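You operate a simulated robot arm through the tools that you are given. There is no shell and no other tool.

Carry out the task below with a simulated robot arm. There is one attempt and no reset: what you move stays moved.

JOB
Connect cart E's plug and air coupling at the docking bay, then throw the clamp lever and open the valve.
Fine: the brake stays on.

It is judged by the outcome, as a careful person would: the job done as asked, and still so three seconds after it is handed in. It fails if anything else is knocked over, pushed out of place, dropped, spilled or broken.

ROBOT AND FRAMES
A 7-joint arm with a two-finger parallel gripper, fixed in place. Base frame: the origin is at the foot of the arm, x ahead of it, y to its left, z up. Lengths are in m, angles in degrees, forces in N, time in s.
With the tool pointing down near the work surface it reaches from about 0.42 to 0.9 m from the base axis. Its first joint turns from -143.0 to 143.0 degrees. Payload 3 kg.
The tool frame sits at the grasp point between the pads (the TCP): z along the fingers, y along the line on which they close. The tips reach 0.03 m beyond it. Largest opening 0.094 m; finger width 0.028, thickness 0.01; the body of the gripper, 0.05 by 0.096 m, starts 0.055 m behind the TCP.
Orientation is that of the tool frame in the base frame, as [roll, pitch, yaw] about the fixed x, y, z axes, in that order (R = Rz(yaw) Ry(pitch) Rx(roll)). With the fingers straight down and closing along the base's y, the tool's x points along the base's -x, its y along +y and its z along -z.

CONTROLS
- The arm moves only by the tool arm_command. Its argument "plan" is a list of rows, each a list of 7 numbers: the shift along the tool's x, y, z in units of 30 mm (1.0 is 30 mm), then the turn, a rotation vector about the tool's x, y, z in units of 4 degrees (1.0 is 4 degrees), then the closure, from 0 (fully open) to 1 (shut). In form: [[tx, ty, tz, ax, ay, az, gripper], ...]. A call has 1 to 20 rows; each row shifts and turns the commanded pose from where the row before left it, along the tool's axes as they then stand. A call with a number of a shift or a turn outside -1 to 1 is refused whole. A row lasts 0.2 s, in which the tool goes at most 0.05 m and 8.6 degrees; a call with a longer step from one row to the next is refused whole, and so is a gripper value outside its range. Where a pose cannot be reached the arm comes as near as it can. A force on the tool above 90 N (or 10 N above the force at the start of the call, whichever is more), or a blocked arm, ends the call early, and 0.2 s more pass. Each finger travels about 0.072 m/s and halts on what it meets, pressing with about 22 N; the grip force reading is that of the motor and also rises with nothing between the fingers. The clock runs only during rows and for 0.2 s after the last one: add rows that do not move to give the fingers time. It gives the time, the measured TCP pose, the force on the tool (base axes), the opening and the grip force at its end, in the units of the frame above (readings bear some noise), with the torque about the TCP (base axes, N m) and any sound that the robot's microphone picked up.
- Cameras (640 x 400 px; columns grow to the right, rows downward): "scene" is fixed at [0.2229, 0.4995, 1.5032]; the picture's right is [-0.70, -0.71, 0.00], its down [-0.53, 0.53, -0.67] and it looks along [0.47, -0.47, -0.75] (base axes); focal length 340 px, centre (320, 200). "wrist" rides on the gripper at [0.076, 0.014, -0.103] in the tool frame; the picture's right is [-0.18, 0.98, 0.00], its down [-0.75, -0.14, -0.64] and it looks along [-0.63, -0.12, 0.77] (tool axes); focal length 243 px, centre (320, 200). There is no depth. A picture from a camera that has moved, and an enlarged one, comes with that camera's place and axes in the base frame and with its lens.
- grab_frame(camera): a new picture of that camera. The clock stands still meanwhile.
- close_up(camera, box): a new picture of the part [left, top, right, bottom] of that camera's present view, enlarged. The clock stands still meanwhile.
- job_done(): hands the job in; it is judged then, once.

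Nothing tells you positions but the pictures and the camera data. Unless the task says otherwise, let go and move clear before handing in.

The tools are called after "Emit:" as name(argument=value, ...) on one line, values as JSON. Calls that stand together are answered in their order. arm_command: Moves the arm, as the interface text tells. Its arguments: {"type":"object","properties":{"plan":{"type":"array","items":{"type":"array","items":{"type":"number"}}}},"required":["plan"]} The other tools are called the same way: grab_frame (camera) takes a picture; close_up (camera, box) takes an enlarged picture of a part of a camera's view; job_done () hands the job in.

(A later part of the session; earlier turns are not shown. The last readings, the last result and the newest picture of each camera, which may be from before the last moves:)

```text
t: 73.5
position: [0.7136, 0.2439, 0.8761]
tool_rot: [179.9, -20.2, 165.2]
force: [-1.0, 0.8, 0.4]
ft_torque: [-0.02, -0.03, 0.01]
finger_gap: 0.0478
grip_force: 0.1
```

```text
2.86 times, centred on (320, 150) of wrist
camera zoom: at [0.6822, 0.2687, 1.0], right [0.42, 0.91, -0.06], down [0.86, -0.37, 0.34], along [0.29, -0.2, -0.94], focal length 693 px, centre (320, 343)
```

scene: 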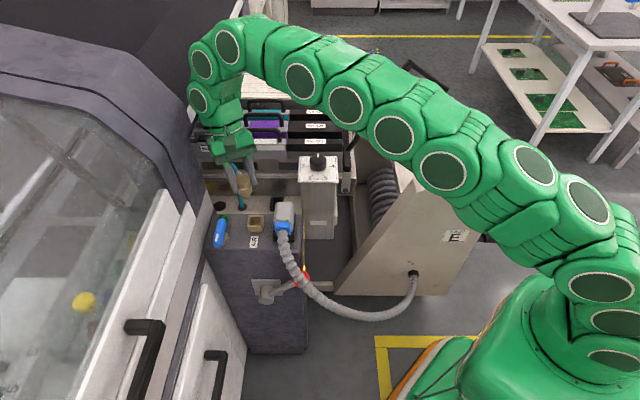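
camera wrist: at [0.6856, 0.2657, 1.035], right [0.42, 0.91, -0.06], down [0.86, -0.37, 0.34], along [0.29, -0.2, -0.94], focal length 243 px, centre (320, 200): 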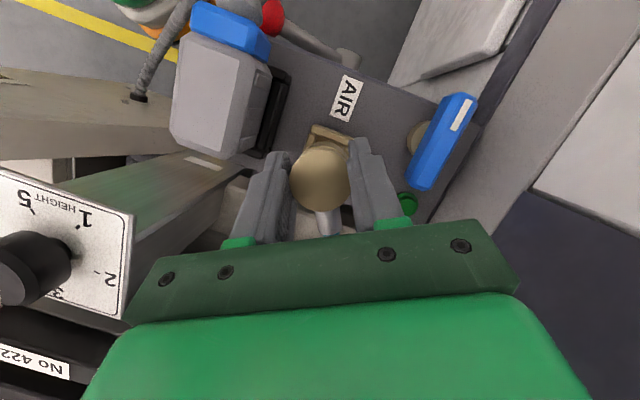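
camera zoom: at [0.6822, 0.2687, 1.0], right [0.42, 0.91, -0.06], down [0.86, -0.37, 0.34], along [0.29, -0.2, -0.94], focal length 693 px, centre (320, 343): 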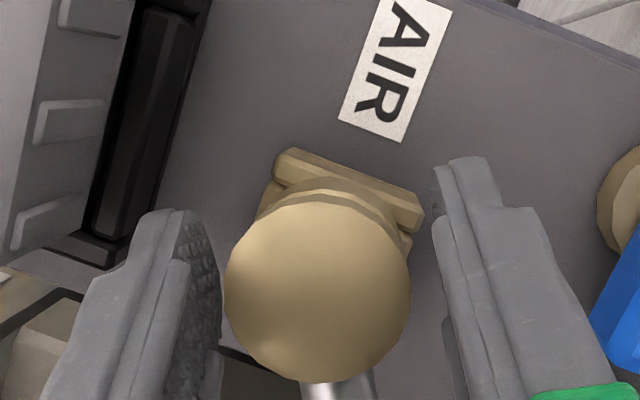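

The coupling stays upright in the AIR socket. I'll back up vertically, straighten the tool, and close the fingers so I can press it home.

Emit:
arm_command(plan=[[0.173, 0, -0.469, 0, 0, 0, 0.49], [0.23, 0, -0.626, 0, 0, 0, 0.49], [0.23, 0, -0.626, 0, 0, 0, 0.49], [0.23, 0, -0.626, 0, 0, 0, 0.49], [0, 0, 0, 0, -1, 0, 0.49], [0, 0, 0, 0, -1, 0, 1], [0, 0, 0, 0, -1, 0, 1], [0, 0, 0, 0, -1, 0, 1], [0, 0, 0, 0, -1.0, 0, 1], [0, 0, 0, 0, 0, 0, 1], [0, 0, 0, 0, 0, 0, 1]])

Emit:
grab_frame(camera="wrist")

Emit:
close_up(camera="wrist", box=[240, 60, 400, 220])

Emit:
close_up(camera="scene", box=[210, 170, 310, 250])

```text
t: 75.9
position: [0.7128, 0.2454, 0.9549]
tool_rot: [180.0, -0.2, 165.2]
force: [-0.5, 0.7, 1.0]
ft_torque: [0.05, 0.02, 0.01]
finger_gap: 0.0
grip_force: 22.3
```

```text
taken
camera wrist: at [0.6437, 0.2796, 1.0566], right [0.43, 0.9, 0.0], down [0.69, -0.33, 0.64], along [0.58, -0.28, -0.77], focal length 243 px, centre (320, 200)
```

wrist: 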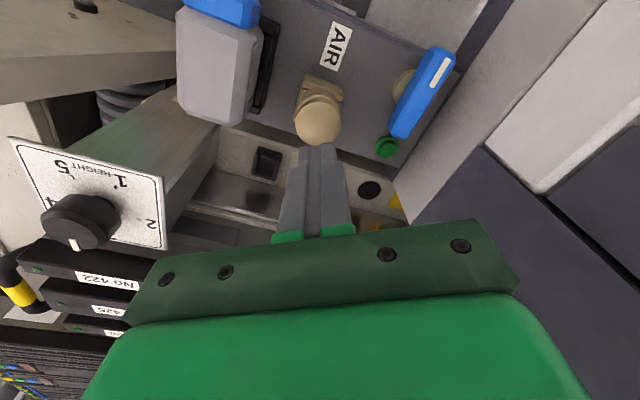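

```text
2.50 times, centred on (320, 140) of wrist
camera zoom: at [0.6437, 0.2796, 1.0566], right [0.43, 0.9, 0.0], down [0.69, -0.33, 0.64], along [0.58, -0.28, -0.77], focal length 606 px, centre (320, 350)
```

zoom: 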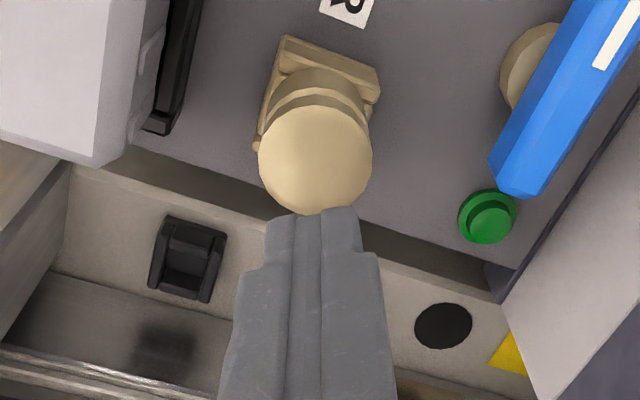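

```text
5.00 times, centred on (260, 210) of scene
camera zoom: at [0.2229, 0.4995, 1.5032], right [-0.7, -0.71, 0.0], down [-0.53, 0.53, -0.67], along [0.47, -0.47, -0.75], focal length 1701 px, centre (620, 150)
```

zoom: 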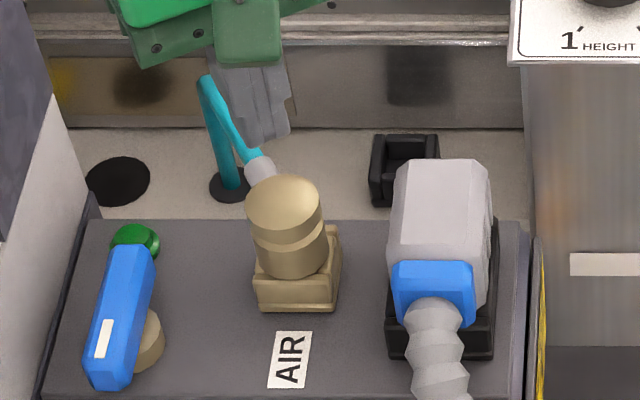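

The coupling sits in its socket with the hose curving naturally to its root. I'll move about 6 mm to centre on its top and press gently.

Emit:
arm_command(plan=[[0.187, -0.017, 0, 0, 0, 0, 1], [0, 0, 0.4, 0, 0, 0, 1], [0, 0, 0.4, 0, 0, 0, 1], [0, 0, 0.3, 0, 0, 0, 1], [0, 0, 0.1, 0, 0, 0, 1], [0, 0, 0, 0, 0, 0, 1]])

Emit:
close_up(camera="scene", box=[230, 180, 290, 240])

```text
t: 77.3
position: [0.7081, 0.2453, 0.9164]
tool_rot: [-180.0, -0.2, 165.2]
force: [0.3, -0.5, -0.2]
ft_torque: [-0.01, 0.04, -0.02]
finger_gap: 0.0
grip_force: 22.1
```

```text
6.67 times, centred on (260, 210) of scene
camera zoom: at [0.2229, 0.4995, 1.5032], right [-0.7, -0.71, 0.0], down [-0.53, 0.53, -0.67], along [0.47, -0.47, -0.75], focal length 2268 px, centre (720, 133)
```

zoom: 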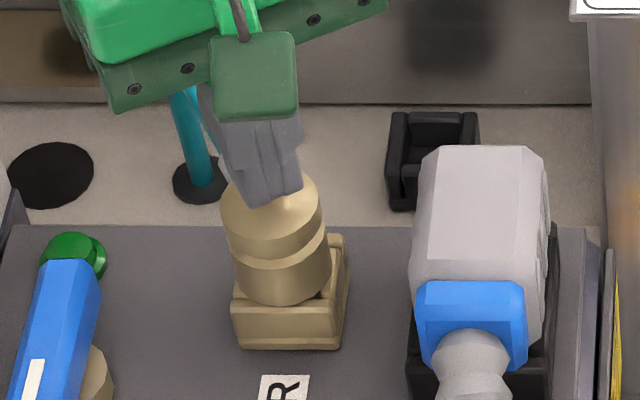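

Just above the coupling now. Pressing in small steps.

Emit:
arm_command(plan=[[0, 0, 0.07, 0, 0, 0, 1], [0, 0, 0.07, 0, 0, 0, 1], [0, 0, 0.07, 0, 0, 0, 1], [0, 0, 0, 0, 0, 0, 1]])

Emit:
close_up(camera="scene", box=[230, 180, 290, 240])

```text
t: 78.3
position: [0.7056, 0.2442, 0.9111]
tool_rot: [-179.9, -0.2, 165.2]
force: [0.5, 1.1, -0.1]
ft_torque: [-0.02, -0.01, 0.02]
finger_gap: 0.0
grip_force: 21.8
```

```text
6.67 times, centred on (260, 210) of scene
camera zoom: at [0.2229, 0.4995, 1.5032], right [-0.7, -0.71, 0.0], down [-0.53, 0.53, -0.67], along [0.47, -0.47, -0.75], focal length 2268 px, centre (720, 133)
```

zoom: 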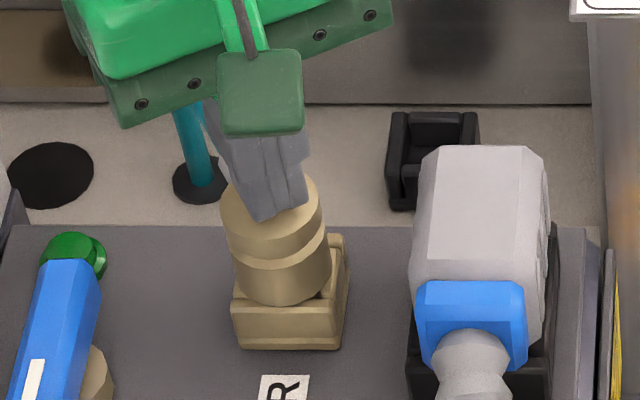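

No contact yet, and the tip has drifted a few mm to one side. I'll recentre and press on.

Emit:
arm_command(plan=[[-0.03, 0.1, 0, 0, 0, 0, 1], [0, 0, 0.06, 0, 0, 0, 1], [0, 0, 0.06, 0, 0, 0, 1], [0, 0, 0.06, 0, 0, 0, 1], [0, 0, 0, 0, 0, 0, 1]])

Emit:
close_up(camera="scene", box=[230, 180, 290, 240])

```text
t: 79.5
position: [0.7083, 0.2479, 0.9073]
tool_rot: [180.0, -0.1, 165.2]
force: [-4.0, 0.1, 41.6]
ft_torque: [-0.01, 0.38, 0.0]
finger_gap: 0.0
grip_force: 21.9
```

```text
6.67 times, centred on (260, 210) of scene
camera zoom: at [0.2229, 0.4995, 1.5032], right [-0.7, -0.71, 0.0], down [-0.53, 0.53, -0.67], along [0.47, -0.47, -0.75], focal length 2268 px, centre (720, 133)
```

zoom: 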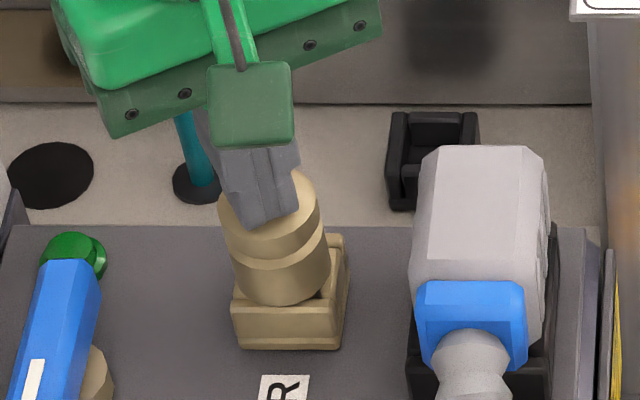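

The coupling takes 42 N without moving, so it is fully home. I'll back off upward and look at the clamp lever next.

Emit:
arm_command(plan=[[0, 0, -0.3, 0, 0, 0, 1], [0, 0, -0.8, 0, 0, 0, 1], [0, 0, -1, 0, 0, 0, 1], [0, 0, -1, 0, 0, 0, 1], [0, 0, -1, 0, 0, 0, 1], [0, 0, 0, 0, 0, 0, 1]])

Emit:
close_up(camera="scene", box=[235, 240, 335, 330])

Emit:
close_up(camera="scene", box=[205, 200, 315, 260])

Emit:
grab_frame(camera="wrist")

Emit:
grab_frame(camera="scene")

```text
t: 80.9
position: [0.7107, 0.2476, 1.0302]
tool_rot: [-179.9, -0.2, 165.2]
force: [0.1, 0.1, -0.3]
ft_torque: [0.03, 0.01, 0.03]
finger_gap: 0.0
grip_force: 21.3
```

```text
4.44 times, centred on (285, 285) of scene
camera zoom: at [0.2229, 0.4995, 1.5032], right [-0.7, -0.71, 0.0], down [-0.53, 0.53, -0.67], along [0.47, -0.47, -0.75], focal length 1512 px, centre (476, -178)
```

zoom: 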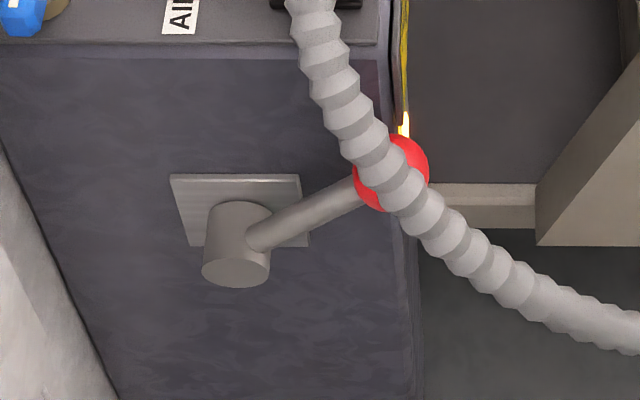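

```text
5.82 times, centred on (260, 230) of scene
camera zoom: at [0.2229, 0.4995, 1.5032], right [-0.7, -0.71, 0.0], down [-0.53, 0.53, -0.67], along [0.47, -0.47, -0.75], focal length 1979 px, centre (669, 26)
```

zoom: 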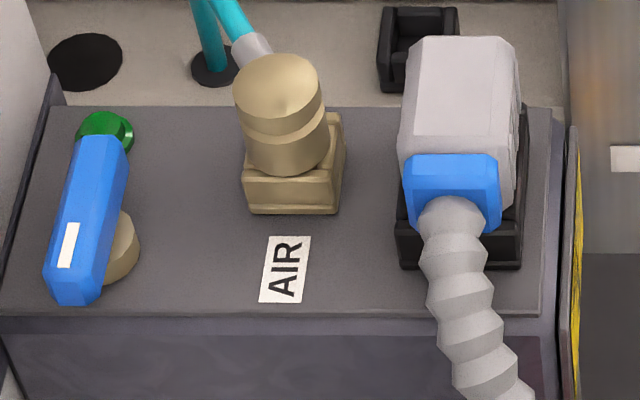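

```text
taken
camera wrist: at [0.642, 0.2816, 1.132], right [0.43, 0.9, 0.0], down [0.7, -0.33, 0.64], along [0.58, -0.28, -0.77], focal length 243 px, centre (320, 200)
```

wrist: 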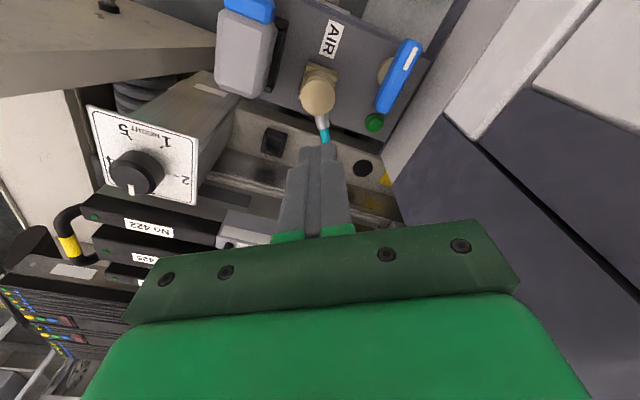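

```text
taken
```

scene: 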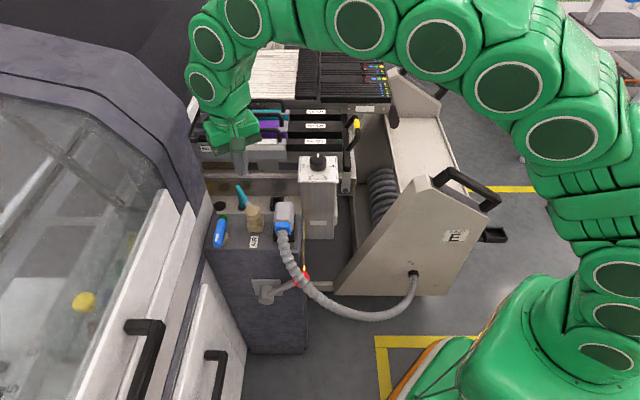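

The plug and coupling both look properly seated. The lever ball is at about (0.562, 0.231, 0.718) and its pivot near (0.637, 0.306, 0.617), with the cable hanging in front, so I'll move around to the front of the bay for a direct view.

Emit:
arm_command(plan=[[0.889, 0.28, 0, 0, 0, 0.6875, 1], [0.901, 0.237, 0, 0, 0, 0.6875, 1], [0.912, 0.194, 0, 0, 0, 0.6875, 1], [0.92, 0.15, 0, 0, 0, 0.6875, 1], [0.926, 0.106, 0, 0, 0, 0.6875, 1], [0.93, 0.061, 0, 0, 0, 0.6875, 1], [0.932, 0.016, 0, 0, 0, 0.6875, 1], [0.932, -0.028, 0, 0, 0, 0.6875, 1], [0.929, -0.073, 0, 0, 0, 0.6875, 1], [0.925, -0.118, 0, 0, 0, 0.6875, 1], [0.918, -0.162, 0, 0, 0, 0.6875, 1], [0, 0, 0.9, 0, 0, 0, 1], [0, 0, 0.9, 0, 0, 0, 1], [0, 0, 0, 0, 0, 0, 1]])

Emit:
grab_frame(camera="wrist")

Emit:
grab_frame(camera="scene")

```text
t: 83.9
position: [0.4506, 0.4125, 0.9731]
tool_rot: [-179.9, -0.1, 134.9]
force: [0.8, 0.1, 0.0]
ft_torque: [0.03, -0.01, 0.01]
finger_gap: 0.0001
grip_force: 22.0
```

```text
taken
camera wrist: at [0.4076, 0.4768, 1.0756], right [0.83, 0.56, 0.0], down [0.43, -0.63, 0.64], along [0.36, -0.53, -0.77], focal length 243 px, centre (320, 200)
```

wrist: 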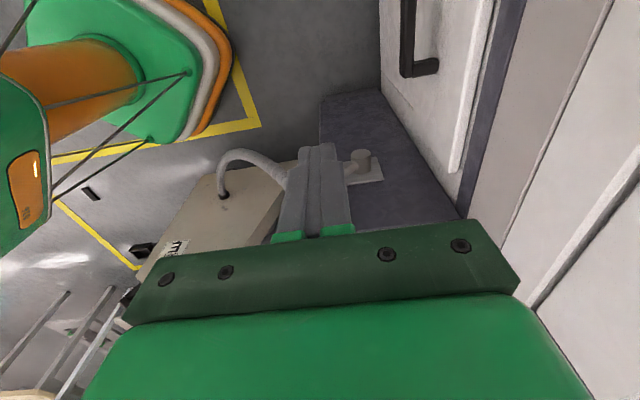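

```text
taken
```

scene: 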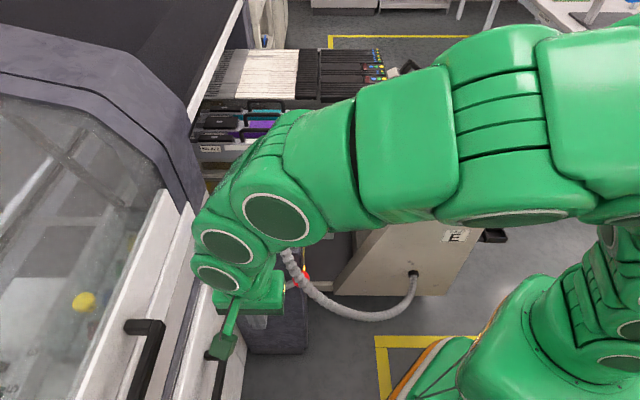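

The closed fingers hide the lever. Opening them to look between.

Emit:
arm_command(plan=[[0.5, 0, 0, 0, 0, 0, 0], [0, 0, 0, 0, 0, 0, 0], [0, 0, 0, 0, 0, 0, 0], [0, 0, 0, 0, 0, 0, 0]])

Emit:
grab_frame(camera="wrist")

Emit:
close_up(camera="wrist", box=[200, 80, 440, 240])

```text
t: 84.9
position: [0.4406, 0.4206, 0.9734]
tool_rot: [-179.8, -0.1, 135.0]
force: [0.4, -0.2, -0.6]
ft_torque: [-0.01, -0.02, -0.01]
finger_gap: 0.094
grip_force: 0.1
```

```text
taken
camera wrist: at [0.3977, 0.4872, 1.0761], right [0.83, 0.56, 0.0], down [0.43, -0.63, 0.64], along [0.36, -0.53, -0.77], focal length 243 px, centre (320, 200)
```

wrist: 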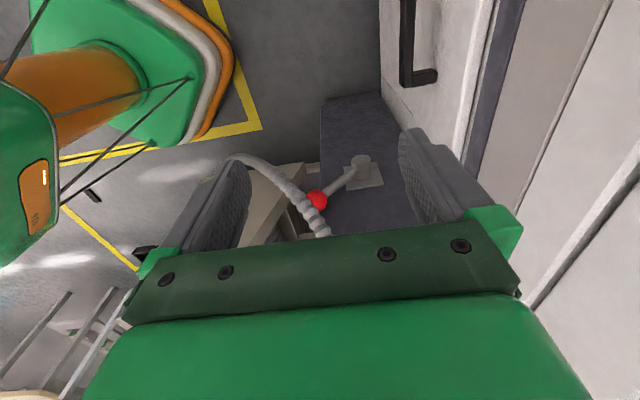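

```text
2.50 times, centred on (320, 160) of wrist
camera zoom: at [0.3977, 0.4872, 1.0761], right [0.83, 0.56, 0.0], down [0.43, -0.63, 0.64], along [0.36, -0.53, -0.77], focal length 606 px, centre (320, 300)
```

zoom: 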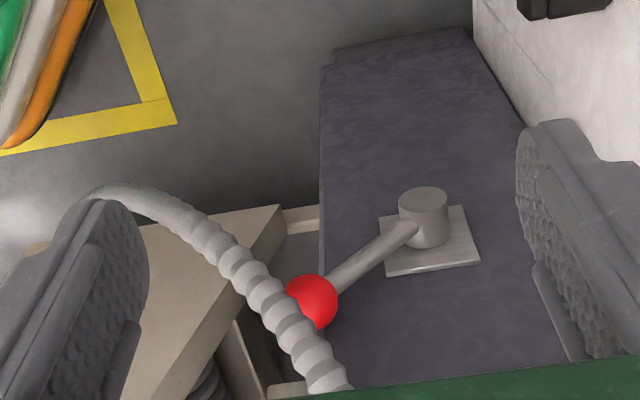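

The pivot and lever are clear from the front, and the cable runs above and to the right of the ball. I'll approach from the front-left with closed fingers, tilting the tool 60° toward the bay so the hand stays under the cable.

Emit:
arm_command(plan=[[0, 0, 0, 0, -1, 0, 1], [0, 0, 0, 0, -1, 0, 1], [0, 0, 0, 0, -1, 0, 1], [0, 0, 0, 0, -1, 0, 1], [0, 0, 0, 0, -1, 0, 1], [0, 0, 0, 0, -1, 0, 1], [0, 0, 0, 0, -1, 0, 1], [0, 0, 0, 0, -1, 0, 1], [0, 0, 0, 0, -1, 0, 1], [0, 0, 0, 0, -1, 0, 1], [0, 0, 0, 0, -1, 0, 1], [0, 0, 0, 0, -1, 0, 1], [0, 0, 0, 0, -1, 0, 1], [0, 0, 0, 0, -1, 0, 1], [0, 0, 0, 0, -1, 0, 1], [0, 0, 0, 0, 0, 0, 1]])

Emit:
grab_frame(camera="wrist")

Emit:
grab_frame(camera="scene")

```text
t: 88.3
position: [0.4369, 0.4228, 0.9771]
tool_rot: [-179.8, 59.9, 135.2]
force: [0.5, 0.4, -0.6]
ft_torque: [0.02, 0.0, 0.01]
finger_gap: 0.0
grip_force: 22.1
```

```text
taken
camera wrist: at [0.3591, 0.5243, 0.9616], right [0.76, 0.63, 0.16], down [-0.22, 0.03, 0.97], along [0.61, -0.78, 0.16], focal length 243 px, centre (320, 200)
```

wrist: 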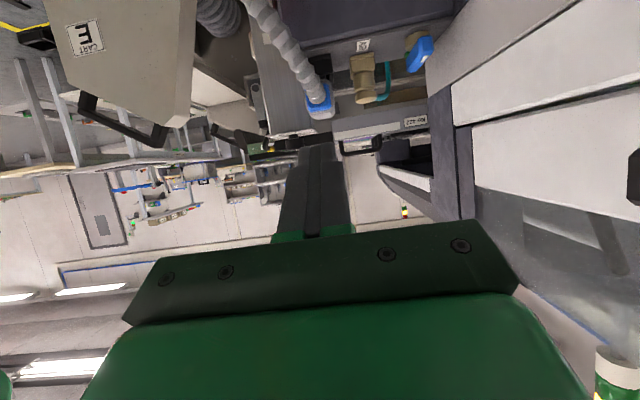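

```text
taken
```

scene: 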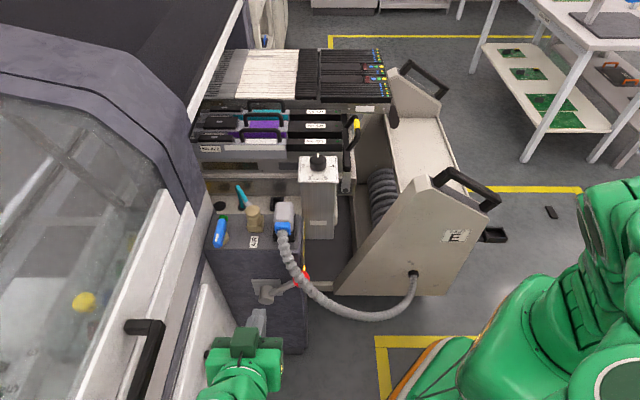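

The tilted pose is reached and the scene camera has an open view. I'll go down to lever height in front of the bay, then look before moving in.

Emit:
arm_command(plan=[[0.789, 0.0515, 0.456, 0, 0, 0, 1], [0.789, 0.0515, 0.456, 0, 0, 0, 1], [0.789, 0.0515, 0.456, 0, 0, 0, 1], [0.789, 0.0515, 0.456, 0, 0, 0, 1], [0.789, 0.0515, 0.456, 0, 0, 0, 1], [0.789, 0.0515, 0.456, 0, 0, 0, 1], [0.789, 0.0515, 0.456, 0, 0, 0, 1], [0.789, 0.0515, 0.456, 0, 0, 0, 1], [0.789, 0.0515, 0.456, 0, 0, 0, 1], [0, 0, 0, 0, 0, 0, 1]])

Emit:
grab_frame(camera="wrist")

Emit:
grab_frame(camera="scene")

```text
t: 90.5
position: [0.4461, 0.4317, 0.7287]
tool_rot: [-180.0, 59.9, 135.1]
force: [0.0, 0.1, 0.2]
ft_torque: [-0.02, 0.03, -0.01]
finger_gap: 0.0
grip_force: 21.8
```

```text
taken
camera wrist: at [0.3686, 0.5335, 0.7146], right [0.76, 0.63, 0.16], down [-0.22, 0.03, 0.97], along [0.61, -0.78, 0.16], focal length 243 px, centre (320, 200)
```

wrist: 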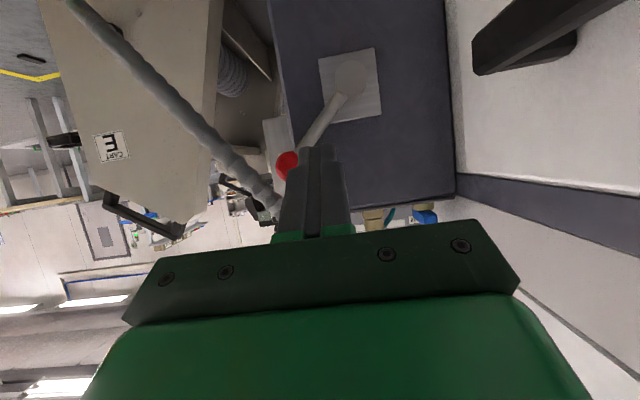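

```text
taken
```

scene: 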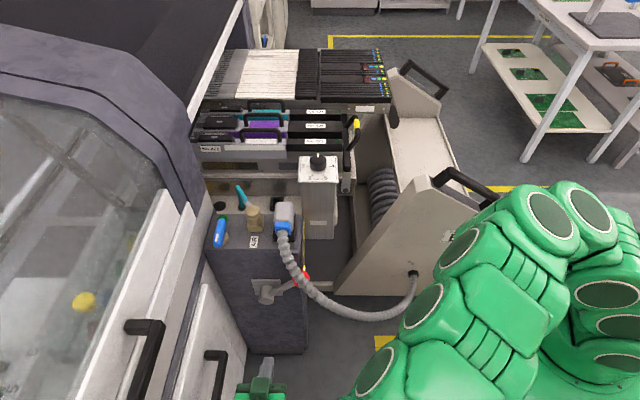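

From here the lever, pivot plate and ball are in plain view. Zooming in to see the mechanism and any markings.

Emit:
close_up(camera="wrist", box=[250, 20, 420, 200])

Emit:
close_up(camera="scene", box=[240, 250, 330, 310])

```text
2.22 times, centred on (335, 110) of wrist
camera zoom: at [0.3686, 0.5335, 0.7146], right [0.76, 0.63, 0.16], down [-0.22, 0.03, 0.97], along [0.61, -0.78, 0.16], focal length 539 px, centre (287, 400)
```

zoom: 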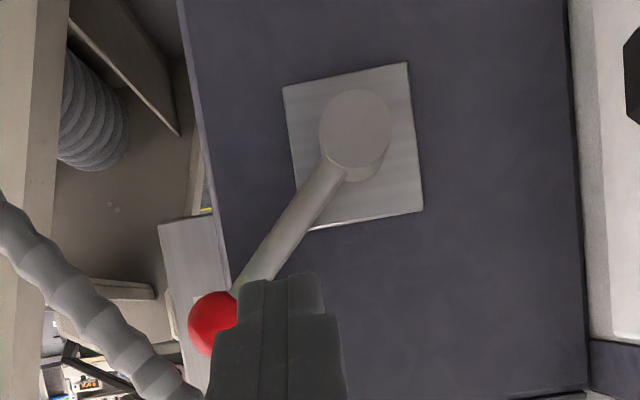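

```text
6.67 times, centred on (285, 280) of scene
camera zoom: at [0.2229, 0.4995, 1.5032], right [-0.7, -0.71, 0.0], down [-0.53, 0.53, -0.67], along [0.47, -0.47, -0.75], focal length 2268 px, centre (553, -333)
```

zoom: 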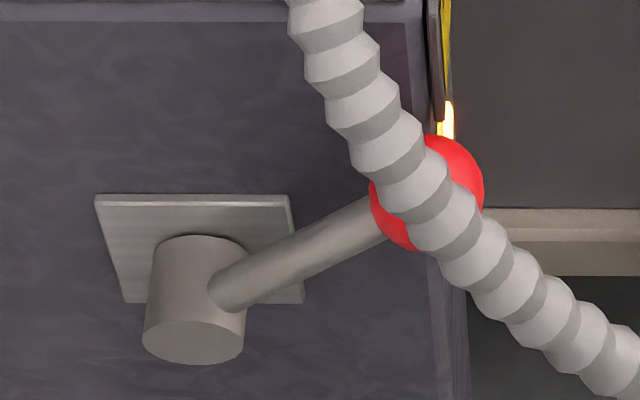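

There are no markings; the rod points up-right at about 44°. I'll bring the closed fingertips to the upper-left side of the rod, stopping short of contact.

Emit:
arm_command(plan=[[-0.445, 0.06, 0.923, 0, 0, 0, 1], [-0.445, 0.06, 0.923, 0, 0, 0, 1], [-0.445, 0.06, 0.923, 0, 0, 0, 1], [-0.445, 0.06, 0.923, 0, 0, 0, 1], [-0.445, 0.06, 0.923, 0, 0, 0, 1], [-0.445, 0.06, 0.923, 0, 0, 0, 1], [0, 0, 0, 0, 0, 0, 1]])

Emit:
grab_frame(camera="wrist")

Emit:
close_up(camera="scene", box=[220, 230, 340, 330])

```text
t: 92.1
position: [0.5847, 0.3118, 0.7138]
tool_rot: [-179.8, 59.9, 135.2]
force: [0.4, 0.3, -0.2]
ft_torque: [0.03, 0.03, -0.04]
finger_gap: 0.0
grip_force: 21.9
```

```text
taken
camera wrist: at [0.5062, 0.4129, 0.6993], right [0.76, 0.63, 0.16], down [-0.22, 0.03, 0.97], along [0.61, -0.78, 0.16], focal length 243 px, centre (320, 200)
```

wrist: 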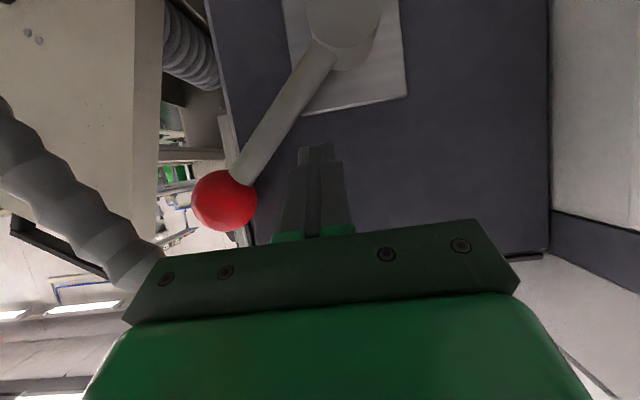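

```text
4.00 times, centred on (280, 280) of scene
camera zoom: at [0.2229, 0.4995, 1.5032], right [-0.7, -0.71, 0.0], down [-0.53, 0.53, -0.67], along [0.47, -0.47, -0.75], focal length 1361 px, centre (480, -120)
```

zoom: 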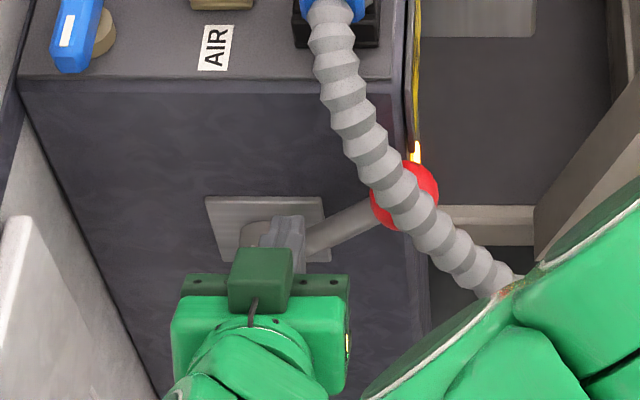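

The fingers are at the upper-left of the rod with room to spare. I'll move in the last 3 cm toward the face, then ease onto the rod.

Emit:
arm_command(plan=[[-0.267, 0, 0.462, 0, 0, 0, 1], [-0.267, 0, 0.462, 0, 0, 0, 1], [0, 0, 0, 0, 0, 0, 1], [0.209, -0.23, 0.121, 0, 0, 0, 1], [0.209, -0.23, 0.121, 0, 0, 0, 1], [0, 0, 0, 0, 0, 0, 1]])

Emit:
grab_frame(camera="wrist")

Emit:
close_up(camera="scene", box=[230, 240, 320, 310])

```text
t: 93.5
position: [0.597, 0.2771, 0.702]
tool_rot: [-179.8, 59.8, 135.1]
force: [5.4, -2.3, 8.7]
ft_torque: [-0.2, -0.08, 0.07]
finger_gap: 0.0
grip_force: 22.1
```

```text
taken
camera wrist: at [0.5193, 0.3781, 0.6858], right [0.76, 0.63, 0.16], down [-0.22, 0.03, 0.97], along [0.61, -0.78, 0.16], focal length 243 px, centre (320, 200)
```

wrist: 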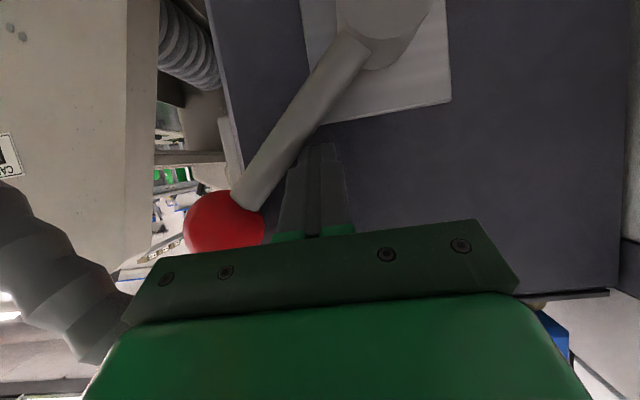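

```text
5.71 times, centred on (275, 275) of scene
camera zoom: at [0.2229, 0.4995, 1.5032], right [-0.7, -0.71, 0.0], down [-0.53, 0.53, -0.67], along [0.47, -0.47, -0.75], focal length 1944 px, centre (577, -229)
```

zoom: 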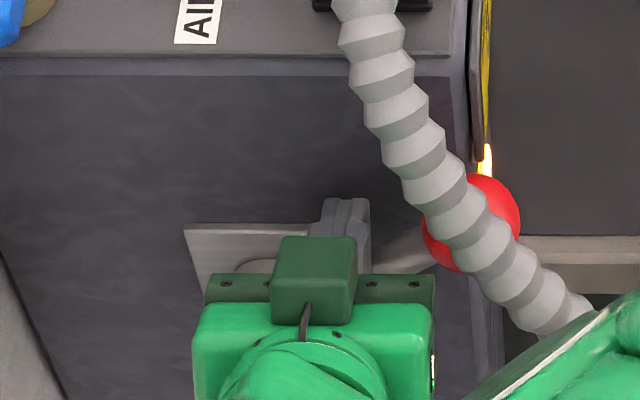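

Light contact with the rod (about 10 N). I'll push further in the downward-clockwise direction and see if it moves.

Emit:
arm_command(plan=[[0.104, -0.115, 0.06, 0, 0, 0, 1], [0.104, -0.115, 0.06, 0, 0, 0, 1], [0, 0, 0, 0, 0, 0, 1]])

Emit:
grab_frame(camera="wrist")

```text
t: 94.3
position: [0.5929, 0.2724, 0.6925]
tool_rot: [-179.9, 59.8, 135.2]
force: [9.5, -5.6, 4.2]
ft_torque: [-0.18, -0.18, 0.09]
finger_gap: 0.0
grip_force: 21.8
```

```text
taken
camera wrist: at [0.5145, 0.3736, 0.6784], right [0.76, 0.63, 0.16], down [-0.22, 0.03, 0.97], along [0.61, -0.78, 0.16], focal length 243 px, centre (320, 200)
```

wrist: 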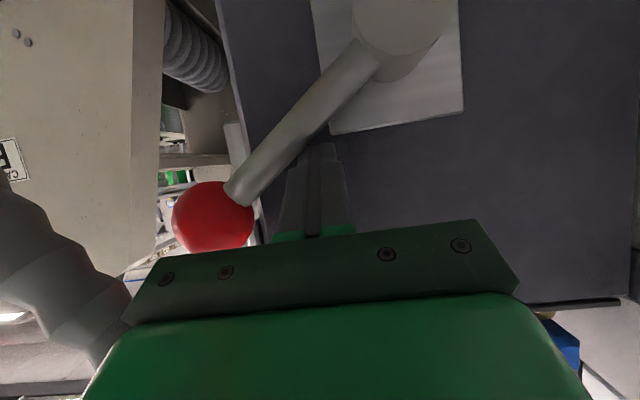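

The lever is moving down with about 12 N. I'll follow its arc in stages.

Emit:
arm_command(plan=[[0.122, -0.167, 0.071, 0, 0, 0, 1], [0.122, -0.167, 0.071, 0, 0, 0, 1], [0.166, -0.16, 0.096, 0, 0, 0, 1], [0.166, -0.16, 0.096, 0, 0, 0, 1], [0.188, -0.124, 0.108, 0, 0, 0, 1], [0.188, -0.124, 0.108, 0, 0, 0, 1], [0, 0, 0, 0, 0, 0, 1]])

Emit:
grab_frame(camera="wrist")

Emit:
close_up(camera="scene", box=[230, 230, 330, 320])

```text
t: 95.9
position: [0.5714, 0.2526, 0.6592]
tool_rot: [-179.7, 59.8, 135.2]
force: [-0.4, -0.2, 0.0]
ft_torque: [-0.05, -0.03, 0.0]
finger_gap: 0.0
grip_force: 22.0
```

```text
taken
camera wrist: at [0.4942, 0.3543, 0.6438], right [0.76, 0.63, 0.16], down [-0.22, 0.03, 0.97], along [0.61, -0.78, 0.16], focal length 243 px, centre (320, 200)
```

wrist: 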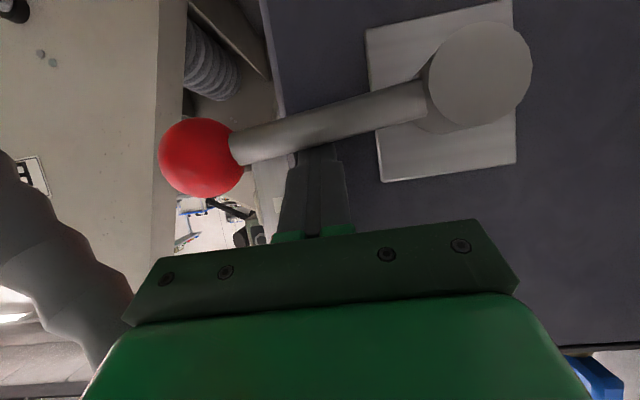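

```text
4.44 times, centred on (280, 275) of scene
camera zoom: at [0.2229, 0.4995, 1.5032], right [-0.7, -0.71, 0.0], down [-0.53, 0.53, -0.67], along [0.47, -0.47, -0.75], focal length 1512 px, centre (498, -133)
```

zoom: 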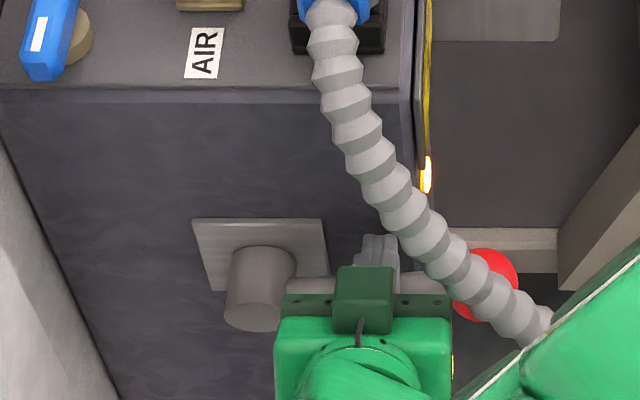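

The lever is now nearly horizontal and moving freely. Continuing along the arc.

Emit:
arm_command(plan=[[0.204, -0.085, 0.118, 0, 0, 0, 1], [0.204, -0.085, 0.118, 0, 0, 0, 1], [0.212, -0.042, 0.122, 0, 0, 0, 1], [0.212, -0.042, 0.122, 0, 0, 0, 1], [0.216, 0, 0.125, 0, 0, 0, 1], [0.216, 0, 0.125, 0, 0, 0, 1], [0, 0, 0, 0, 0, 0, 1]])

Emit:
grab_frame(camera="wrist")

Emit:
close_up(camera="scene", box=[230, 230, 330, 320])

```text
t: 97.5
position: [0.567, 0.2474, 0.618]
tool_rot: [-179.8, 59.9, 135.3]
force: [0.6, 0.4, -0.1]
ft_torque: [-0.04, 0.0, -0.02]
finger_gap: 0.0001
grip_force: 22.2
```

```text
taken
camera wrist: at [0.4893, 0.3493, 0.6024], right [0.76, 0.63, 0.16], down [-0.22, 0.03, 0.97], along [0.61, -0.78, 0.16], focal length 243 px, centre (320, 200)
```

wrist: 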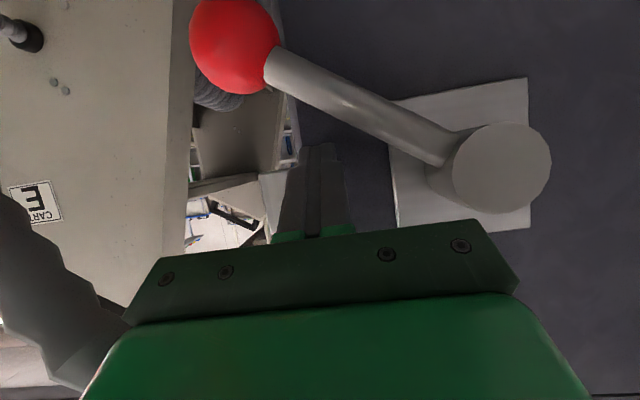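

```text
4.44 times, centred on (280, 275) of scene
camera zoom: at [0.2229, 0.4995, 1.5032], right [-0.7, -0.71, 0.0], down [-0.53, 0.53, -0.67], along [0.47, -0.47, -0.75], focal length 1512 px, centre (498, -133)
```

zoom: 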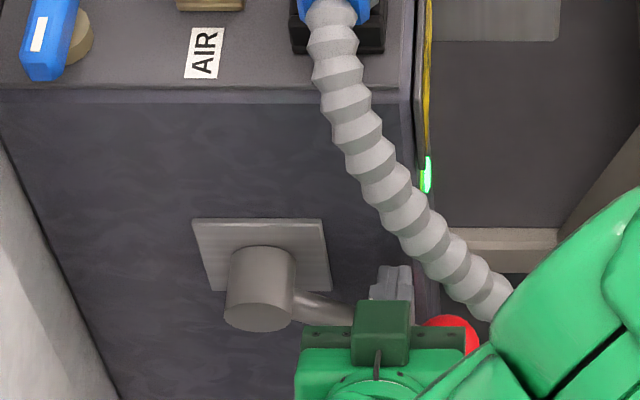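

The CART CLAMP lamp has turned green and the lever has snapped down. I'll follow on gently to make sure it is at its end stop.

Emit:
arm_command(plan=[[0.212, 0.043, 0.122, 0, 0, 0, 1], [0.212, 0.043, 0.122, 0, 0, 0, 1], [0.204, 0.086, 0.118, 0, 0, 0, 1], [0, 0, 0, 0, 0, 0, 1]])

Emit:
grab_frame(camera="wrist")

Emit:
close_up(camera="scene", box=[230, 230, 330, 320])

```text
t: 98.3
position: [0.5687, 0.2493, 0.5998]
tool_rot: [-179.6, 60.6, 134.9]
force: [-18.5, -3.2, 29.9]
ft_torque: [-0.61, -0.52, -0.32]
finger_gap: 0.0
grip_force: 21.7
stopped in row 4: the force on the tool passed its limit at 109 N (the readings are from after the stop); the commanded pose is now the measured one
```

```text
taken
camera wrist: at [0.4924, 0.3505, 0.5832], right [0.76, 0.63, 0.16], down [-0.23, 0.04, 0.97], along [0.6, -0.78, 0.17], focal length 243 px, centre (320, 200)
```

wrist: 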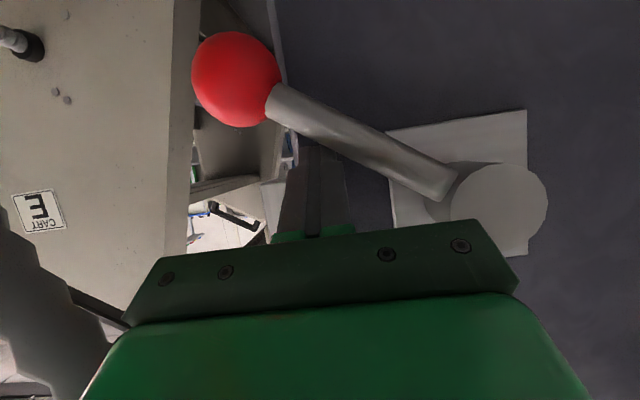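

```text
4.44 times, centred on (280, 275) of scene
camera zoom: at [0.2229, 0.4995, 1.5032], right [-0.7, -0.71, 0.0], down [-0.53, 0.53, -0.67], along [0.47, -0.47, -0.75], focal length 1512 px, centre (498, -133)
```

zoom: 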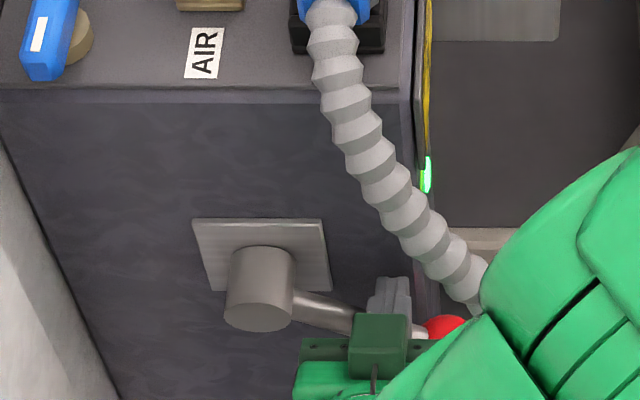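

The lever is against its end stop and the lamp is green, so the clamp is thrown. Backing away from the lever the way I came.

Emit:
arm_command(plan=[[-0.3, 0.1, -0.17, 0, 0, 0, 1], [-0.2, 0.1, -0.12, 0, 0, 0, 1], [0.476, 0, -0.825, 0, 0, 0, 1], [0.476, 0, -0.825, 0, 0, 0, 1], [0.476, 0, -0.825, 0, 0, 0, 1], [0.476, 0, -0.825, 0, 0, 0, 1], [0.476, 0, -0.825, 0, 0, 0, 1], [0.476, 0, -0.825, 0, 0, 0, 1], [0, 0, 0, 0, 0, 0, 1]])

Emit:
grab_frame(camera="scene")

Emit:
close_up(camera="scene", box=[205, 200, 325, 320])

Emit:
close_up(camera="scene", box=[205, 205, 255, 255])

```text
t: 100.3
position: [0.4534, 0.3757, 0.6126]
tool_rot: [-179.6, 60.5, 135.1]
force: [0.1, 0.6, 0.3]
ft_torque: [0.01, 0.0, -0.02]
finger_gap: 0.0
grip_force: 22.0
```

```text
taken
```

scene: 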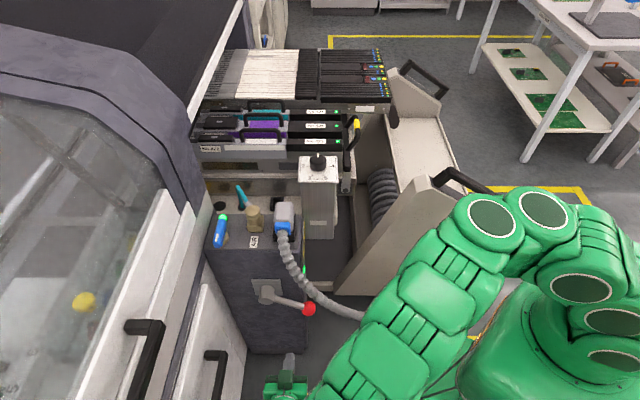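

```text
3.33 times, centred on (265, 260) of scene
camera zoom: at [0.2229, 0.4995, 1.5032], right [-0.7, -0.71, 0.0], down [-0.53, 0.53, -0.67], along [0.47, -0.47, -0.75], focal length 1134 px, centre (503, 0)
```

zoom: 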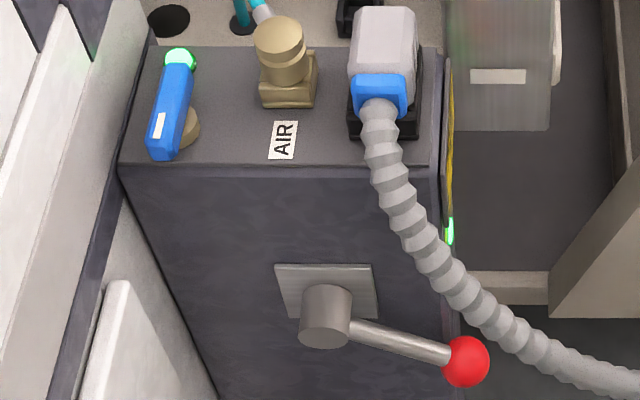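

```text
8.00 times, centred on (230, 230) of scene
camera zoom: at [0.2229, 0.4995, 1.5032], right [-0.7, -0.71, 0.0], down [-0.53, 0.53, -0.67], along [0.47, -0.47, -0.75], focal length 2721 px, centre (1040, -40)
```

zoom: 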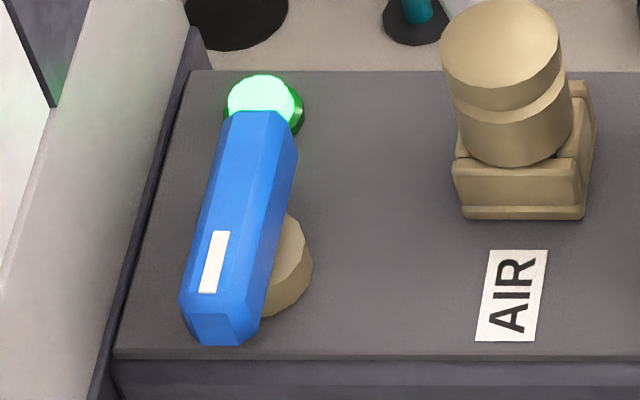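

Everything reacted well: the clamp lamp is green, the tray LEDs are lit, and a green lamp beside the valve has come on. Now I'll retreat and rise clear before straightening the tool for the valve.

Emit:
arm_command(plan=[[0.375, 0, -0.65, 0, 0, 0, 1], [0.375, 0, -0.65, 0, 0, 0, 1], [-0.867, 0, -0.5, 0, 0, 0, 1], [-0.867, 0, -0.5, 0, 0, 0, 1], [-0.867, 0, -0.5, 0, 0, 0, 1], [-0.867, 0, -0.5, 0, 0, 0, 1], [-0.867, 0, -0.5, 0, 0, 0, 1], [-0.867, 0, -0.5, 0, 0, 0, 1], [-0.867, 0, -0.5, 0, 0, 0, 1], [-0.867, 0, -0.5, 0, 0, 0, 1], [-0.867, 0, -0.5, 0, 0, 0, 1], [-0.867, 0, -0.5, 0, 0, 0, 1], [-0.867, 0, -0.5, 0, 0, 0, 1], [-0.867, 0, -0.5, 0, 0, 0, 1], [-0.867, 0, -0.5, 0, 0, 0, 1], [0, 0, 0, 0, 0, 0, 1]])

Emit:
arm_command(plan=[[0, 0, 0, 0, 1, 0, 0.4], [0, 0, 0, 0, 1, 0, 0.4], [0, 0, 0, 0, 1, 0, 0.4], [0, 0, 0, 0, 1, 0, 0.4], [0, 0, 0, 0, 1, 0, 0.4], [0, 0, 0, 0, 1, 0, 0.4], [0, 0, 0, 0, 1, 0, 0.4], [0, 0, 0, 0, 1, 0, 0.4], [0, 0, 0, 0, 1, 0, 0.4], [0, 0, 0, 0, 1, 0, 0.4], [0, 0, 0, 0, 1, 0, 0.4], [0, 0, 0, 0, 1, 0, 0.4], [0, 0, 0, 0, 1, 0, 0.4], [0, 0, 0, 0, 1, 0, 0.4], [0, 0, 0, 0, 1, 0, 0.4], [0, 0, 0, 0, 0.125, 0, 0.4], [0, 0, 0, 0, 0, 0, 0.4]])

Emit:
grab_frame(camera="scene")

Emit:
grab_frame(camera="wrist")

```text
t: 103.7
position: [0.419, 0.41, 1.005]
tool_rot: [-179.6, 60.4, 135.1]
force: [-0.1, 0.3, -0.1]
ft_torque: [0.01, -0.04, 0.02]
finger_gap: 0.0002
grip_force: 22.0
```

```text
t: 107.3
position: [0.4215, 0.4109, 1.0048]
tool_rot: [-179.8, -0.1, 134.7]
force: [0.3, -0.2, 0.5]
ft_torque: [0.0, 0.01, 0.01]
finger_gap: 0.0563
grip_force: 0.0
```

```text
taken
```

scene: 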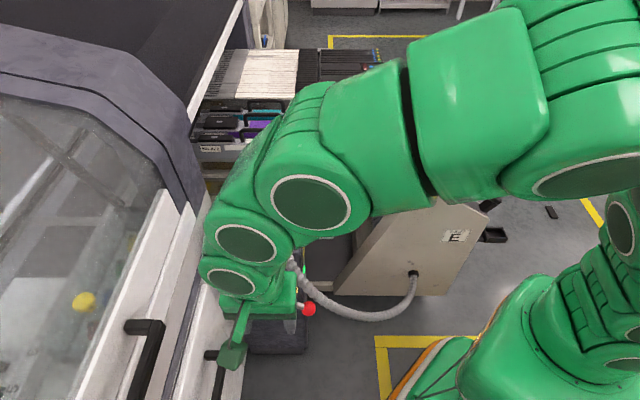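

```text
taken
camera wrist: at [0.379, 0.4766, 1.1077], right [0.83, 0.56, 0.0], down [0.43, -0.63, 0.64], along [0.36, -0.53, -0.77], focal length 243 px, centre (320, 200)
```

wrist: 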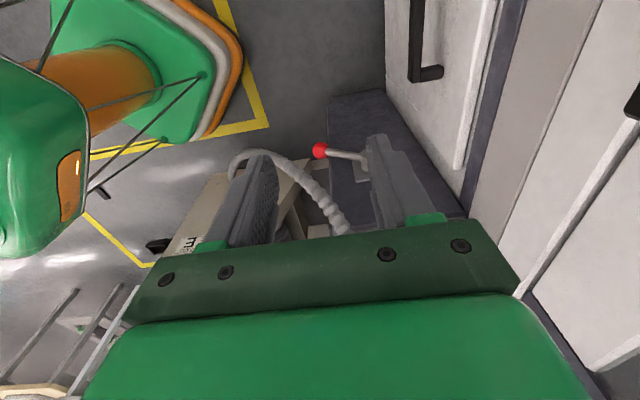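

I'm clear of the lever. Next I'll move over the valve at a safe height and look down at it.

Emit:
arm_command(plan=[[-0.783, 0.463, 0, 0, 0, 0, 0.4], [-0.783, 0.463, 0, 0, 0, 0, 0.4], [-0.783, 0.463, 0, 0, 0, 0, 0.4], [-0.783, 0.463, 0, 0, 0, 0, 0.4], [-0.783, 0.463, 0, 0, 0, 0, 0.4], [-0.783, 0.463, 0, 0, 0, 0, 0.4], [-0.783, 0.463, 0, 0, 0, 0, 0.4], [-0.783, 0.463, 0, 0, 0, 0, 0.4], [-0.783, 0.463, 0, 0, 0, 0, 0.4], [-0.783, 0.463, 0, 0, 0, 0, 0.4], [0, 0, 0, 0, 0, 0, 0.4]])

Emit:
grab_frame(camera="wrist")

Emit:
close_up(camera="wrist", box=[240, 40, 440, 220])

Emit:
grab_frame(camera="scene")

```text
t: 109.7
position: [0.6852, 0.3418, 1.0052]
tool_rot: [-179.8, -0.1, 134.7]
force: [0.2, 0.1, -1.1]
ft_torque: [-0.02, 0.02, -0.02]
finger_gap: 0.0566
grip_force: 0.1
```

```text
taken
camera wrist: at [0.6441, 0.4073, 1.1061], right [0.83, 0.56, 0.0], down [0.43, -0.63, 0.64], along [0.36, -0.53, -0.77], focal length 243 px, centre (320, 200)
```

wrist: 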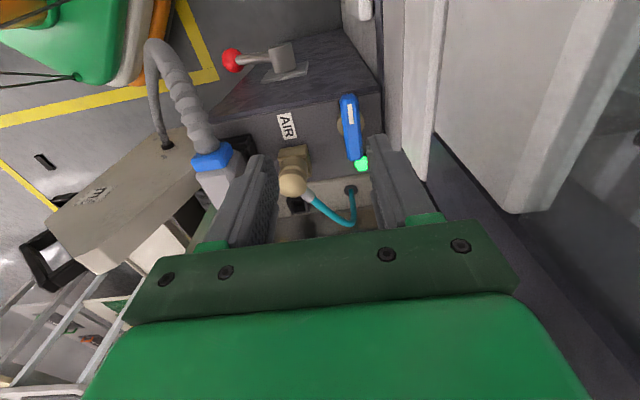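

```text
2.22 times, centred on (340, 130) of wrist
camera zoom: at [0.6441, 0.4073, 1.1061], right [0.83, 0.56, 0.0], down [0.43, -0.63, 0.64], along [0.36, -0.53, -0.77], focal length 539 px, centre (276, 356)
```

zoom: 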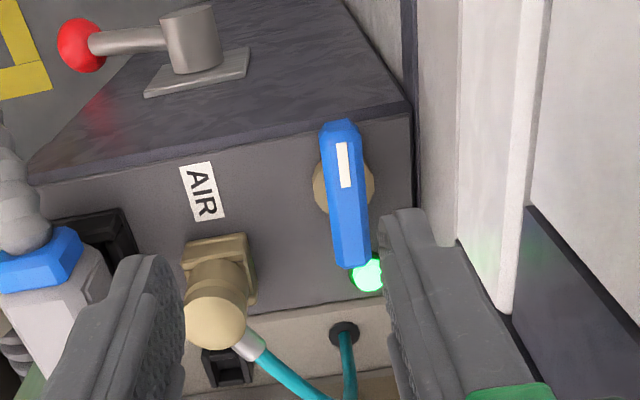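

```text
taken
```

scene: 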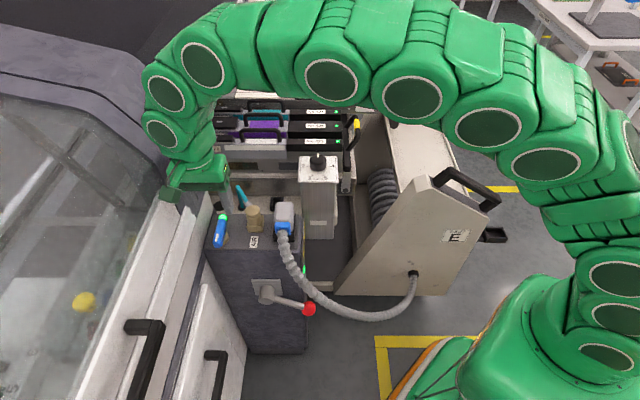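

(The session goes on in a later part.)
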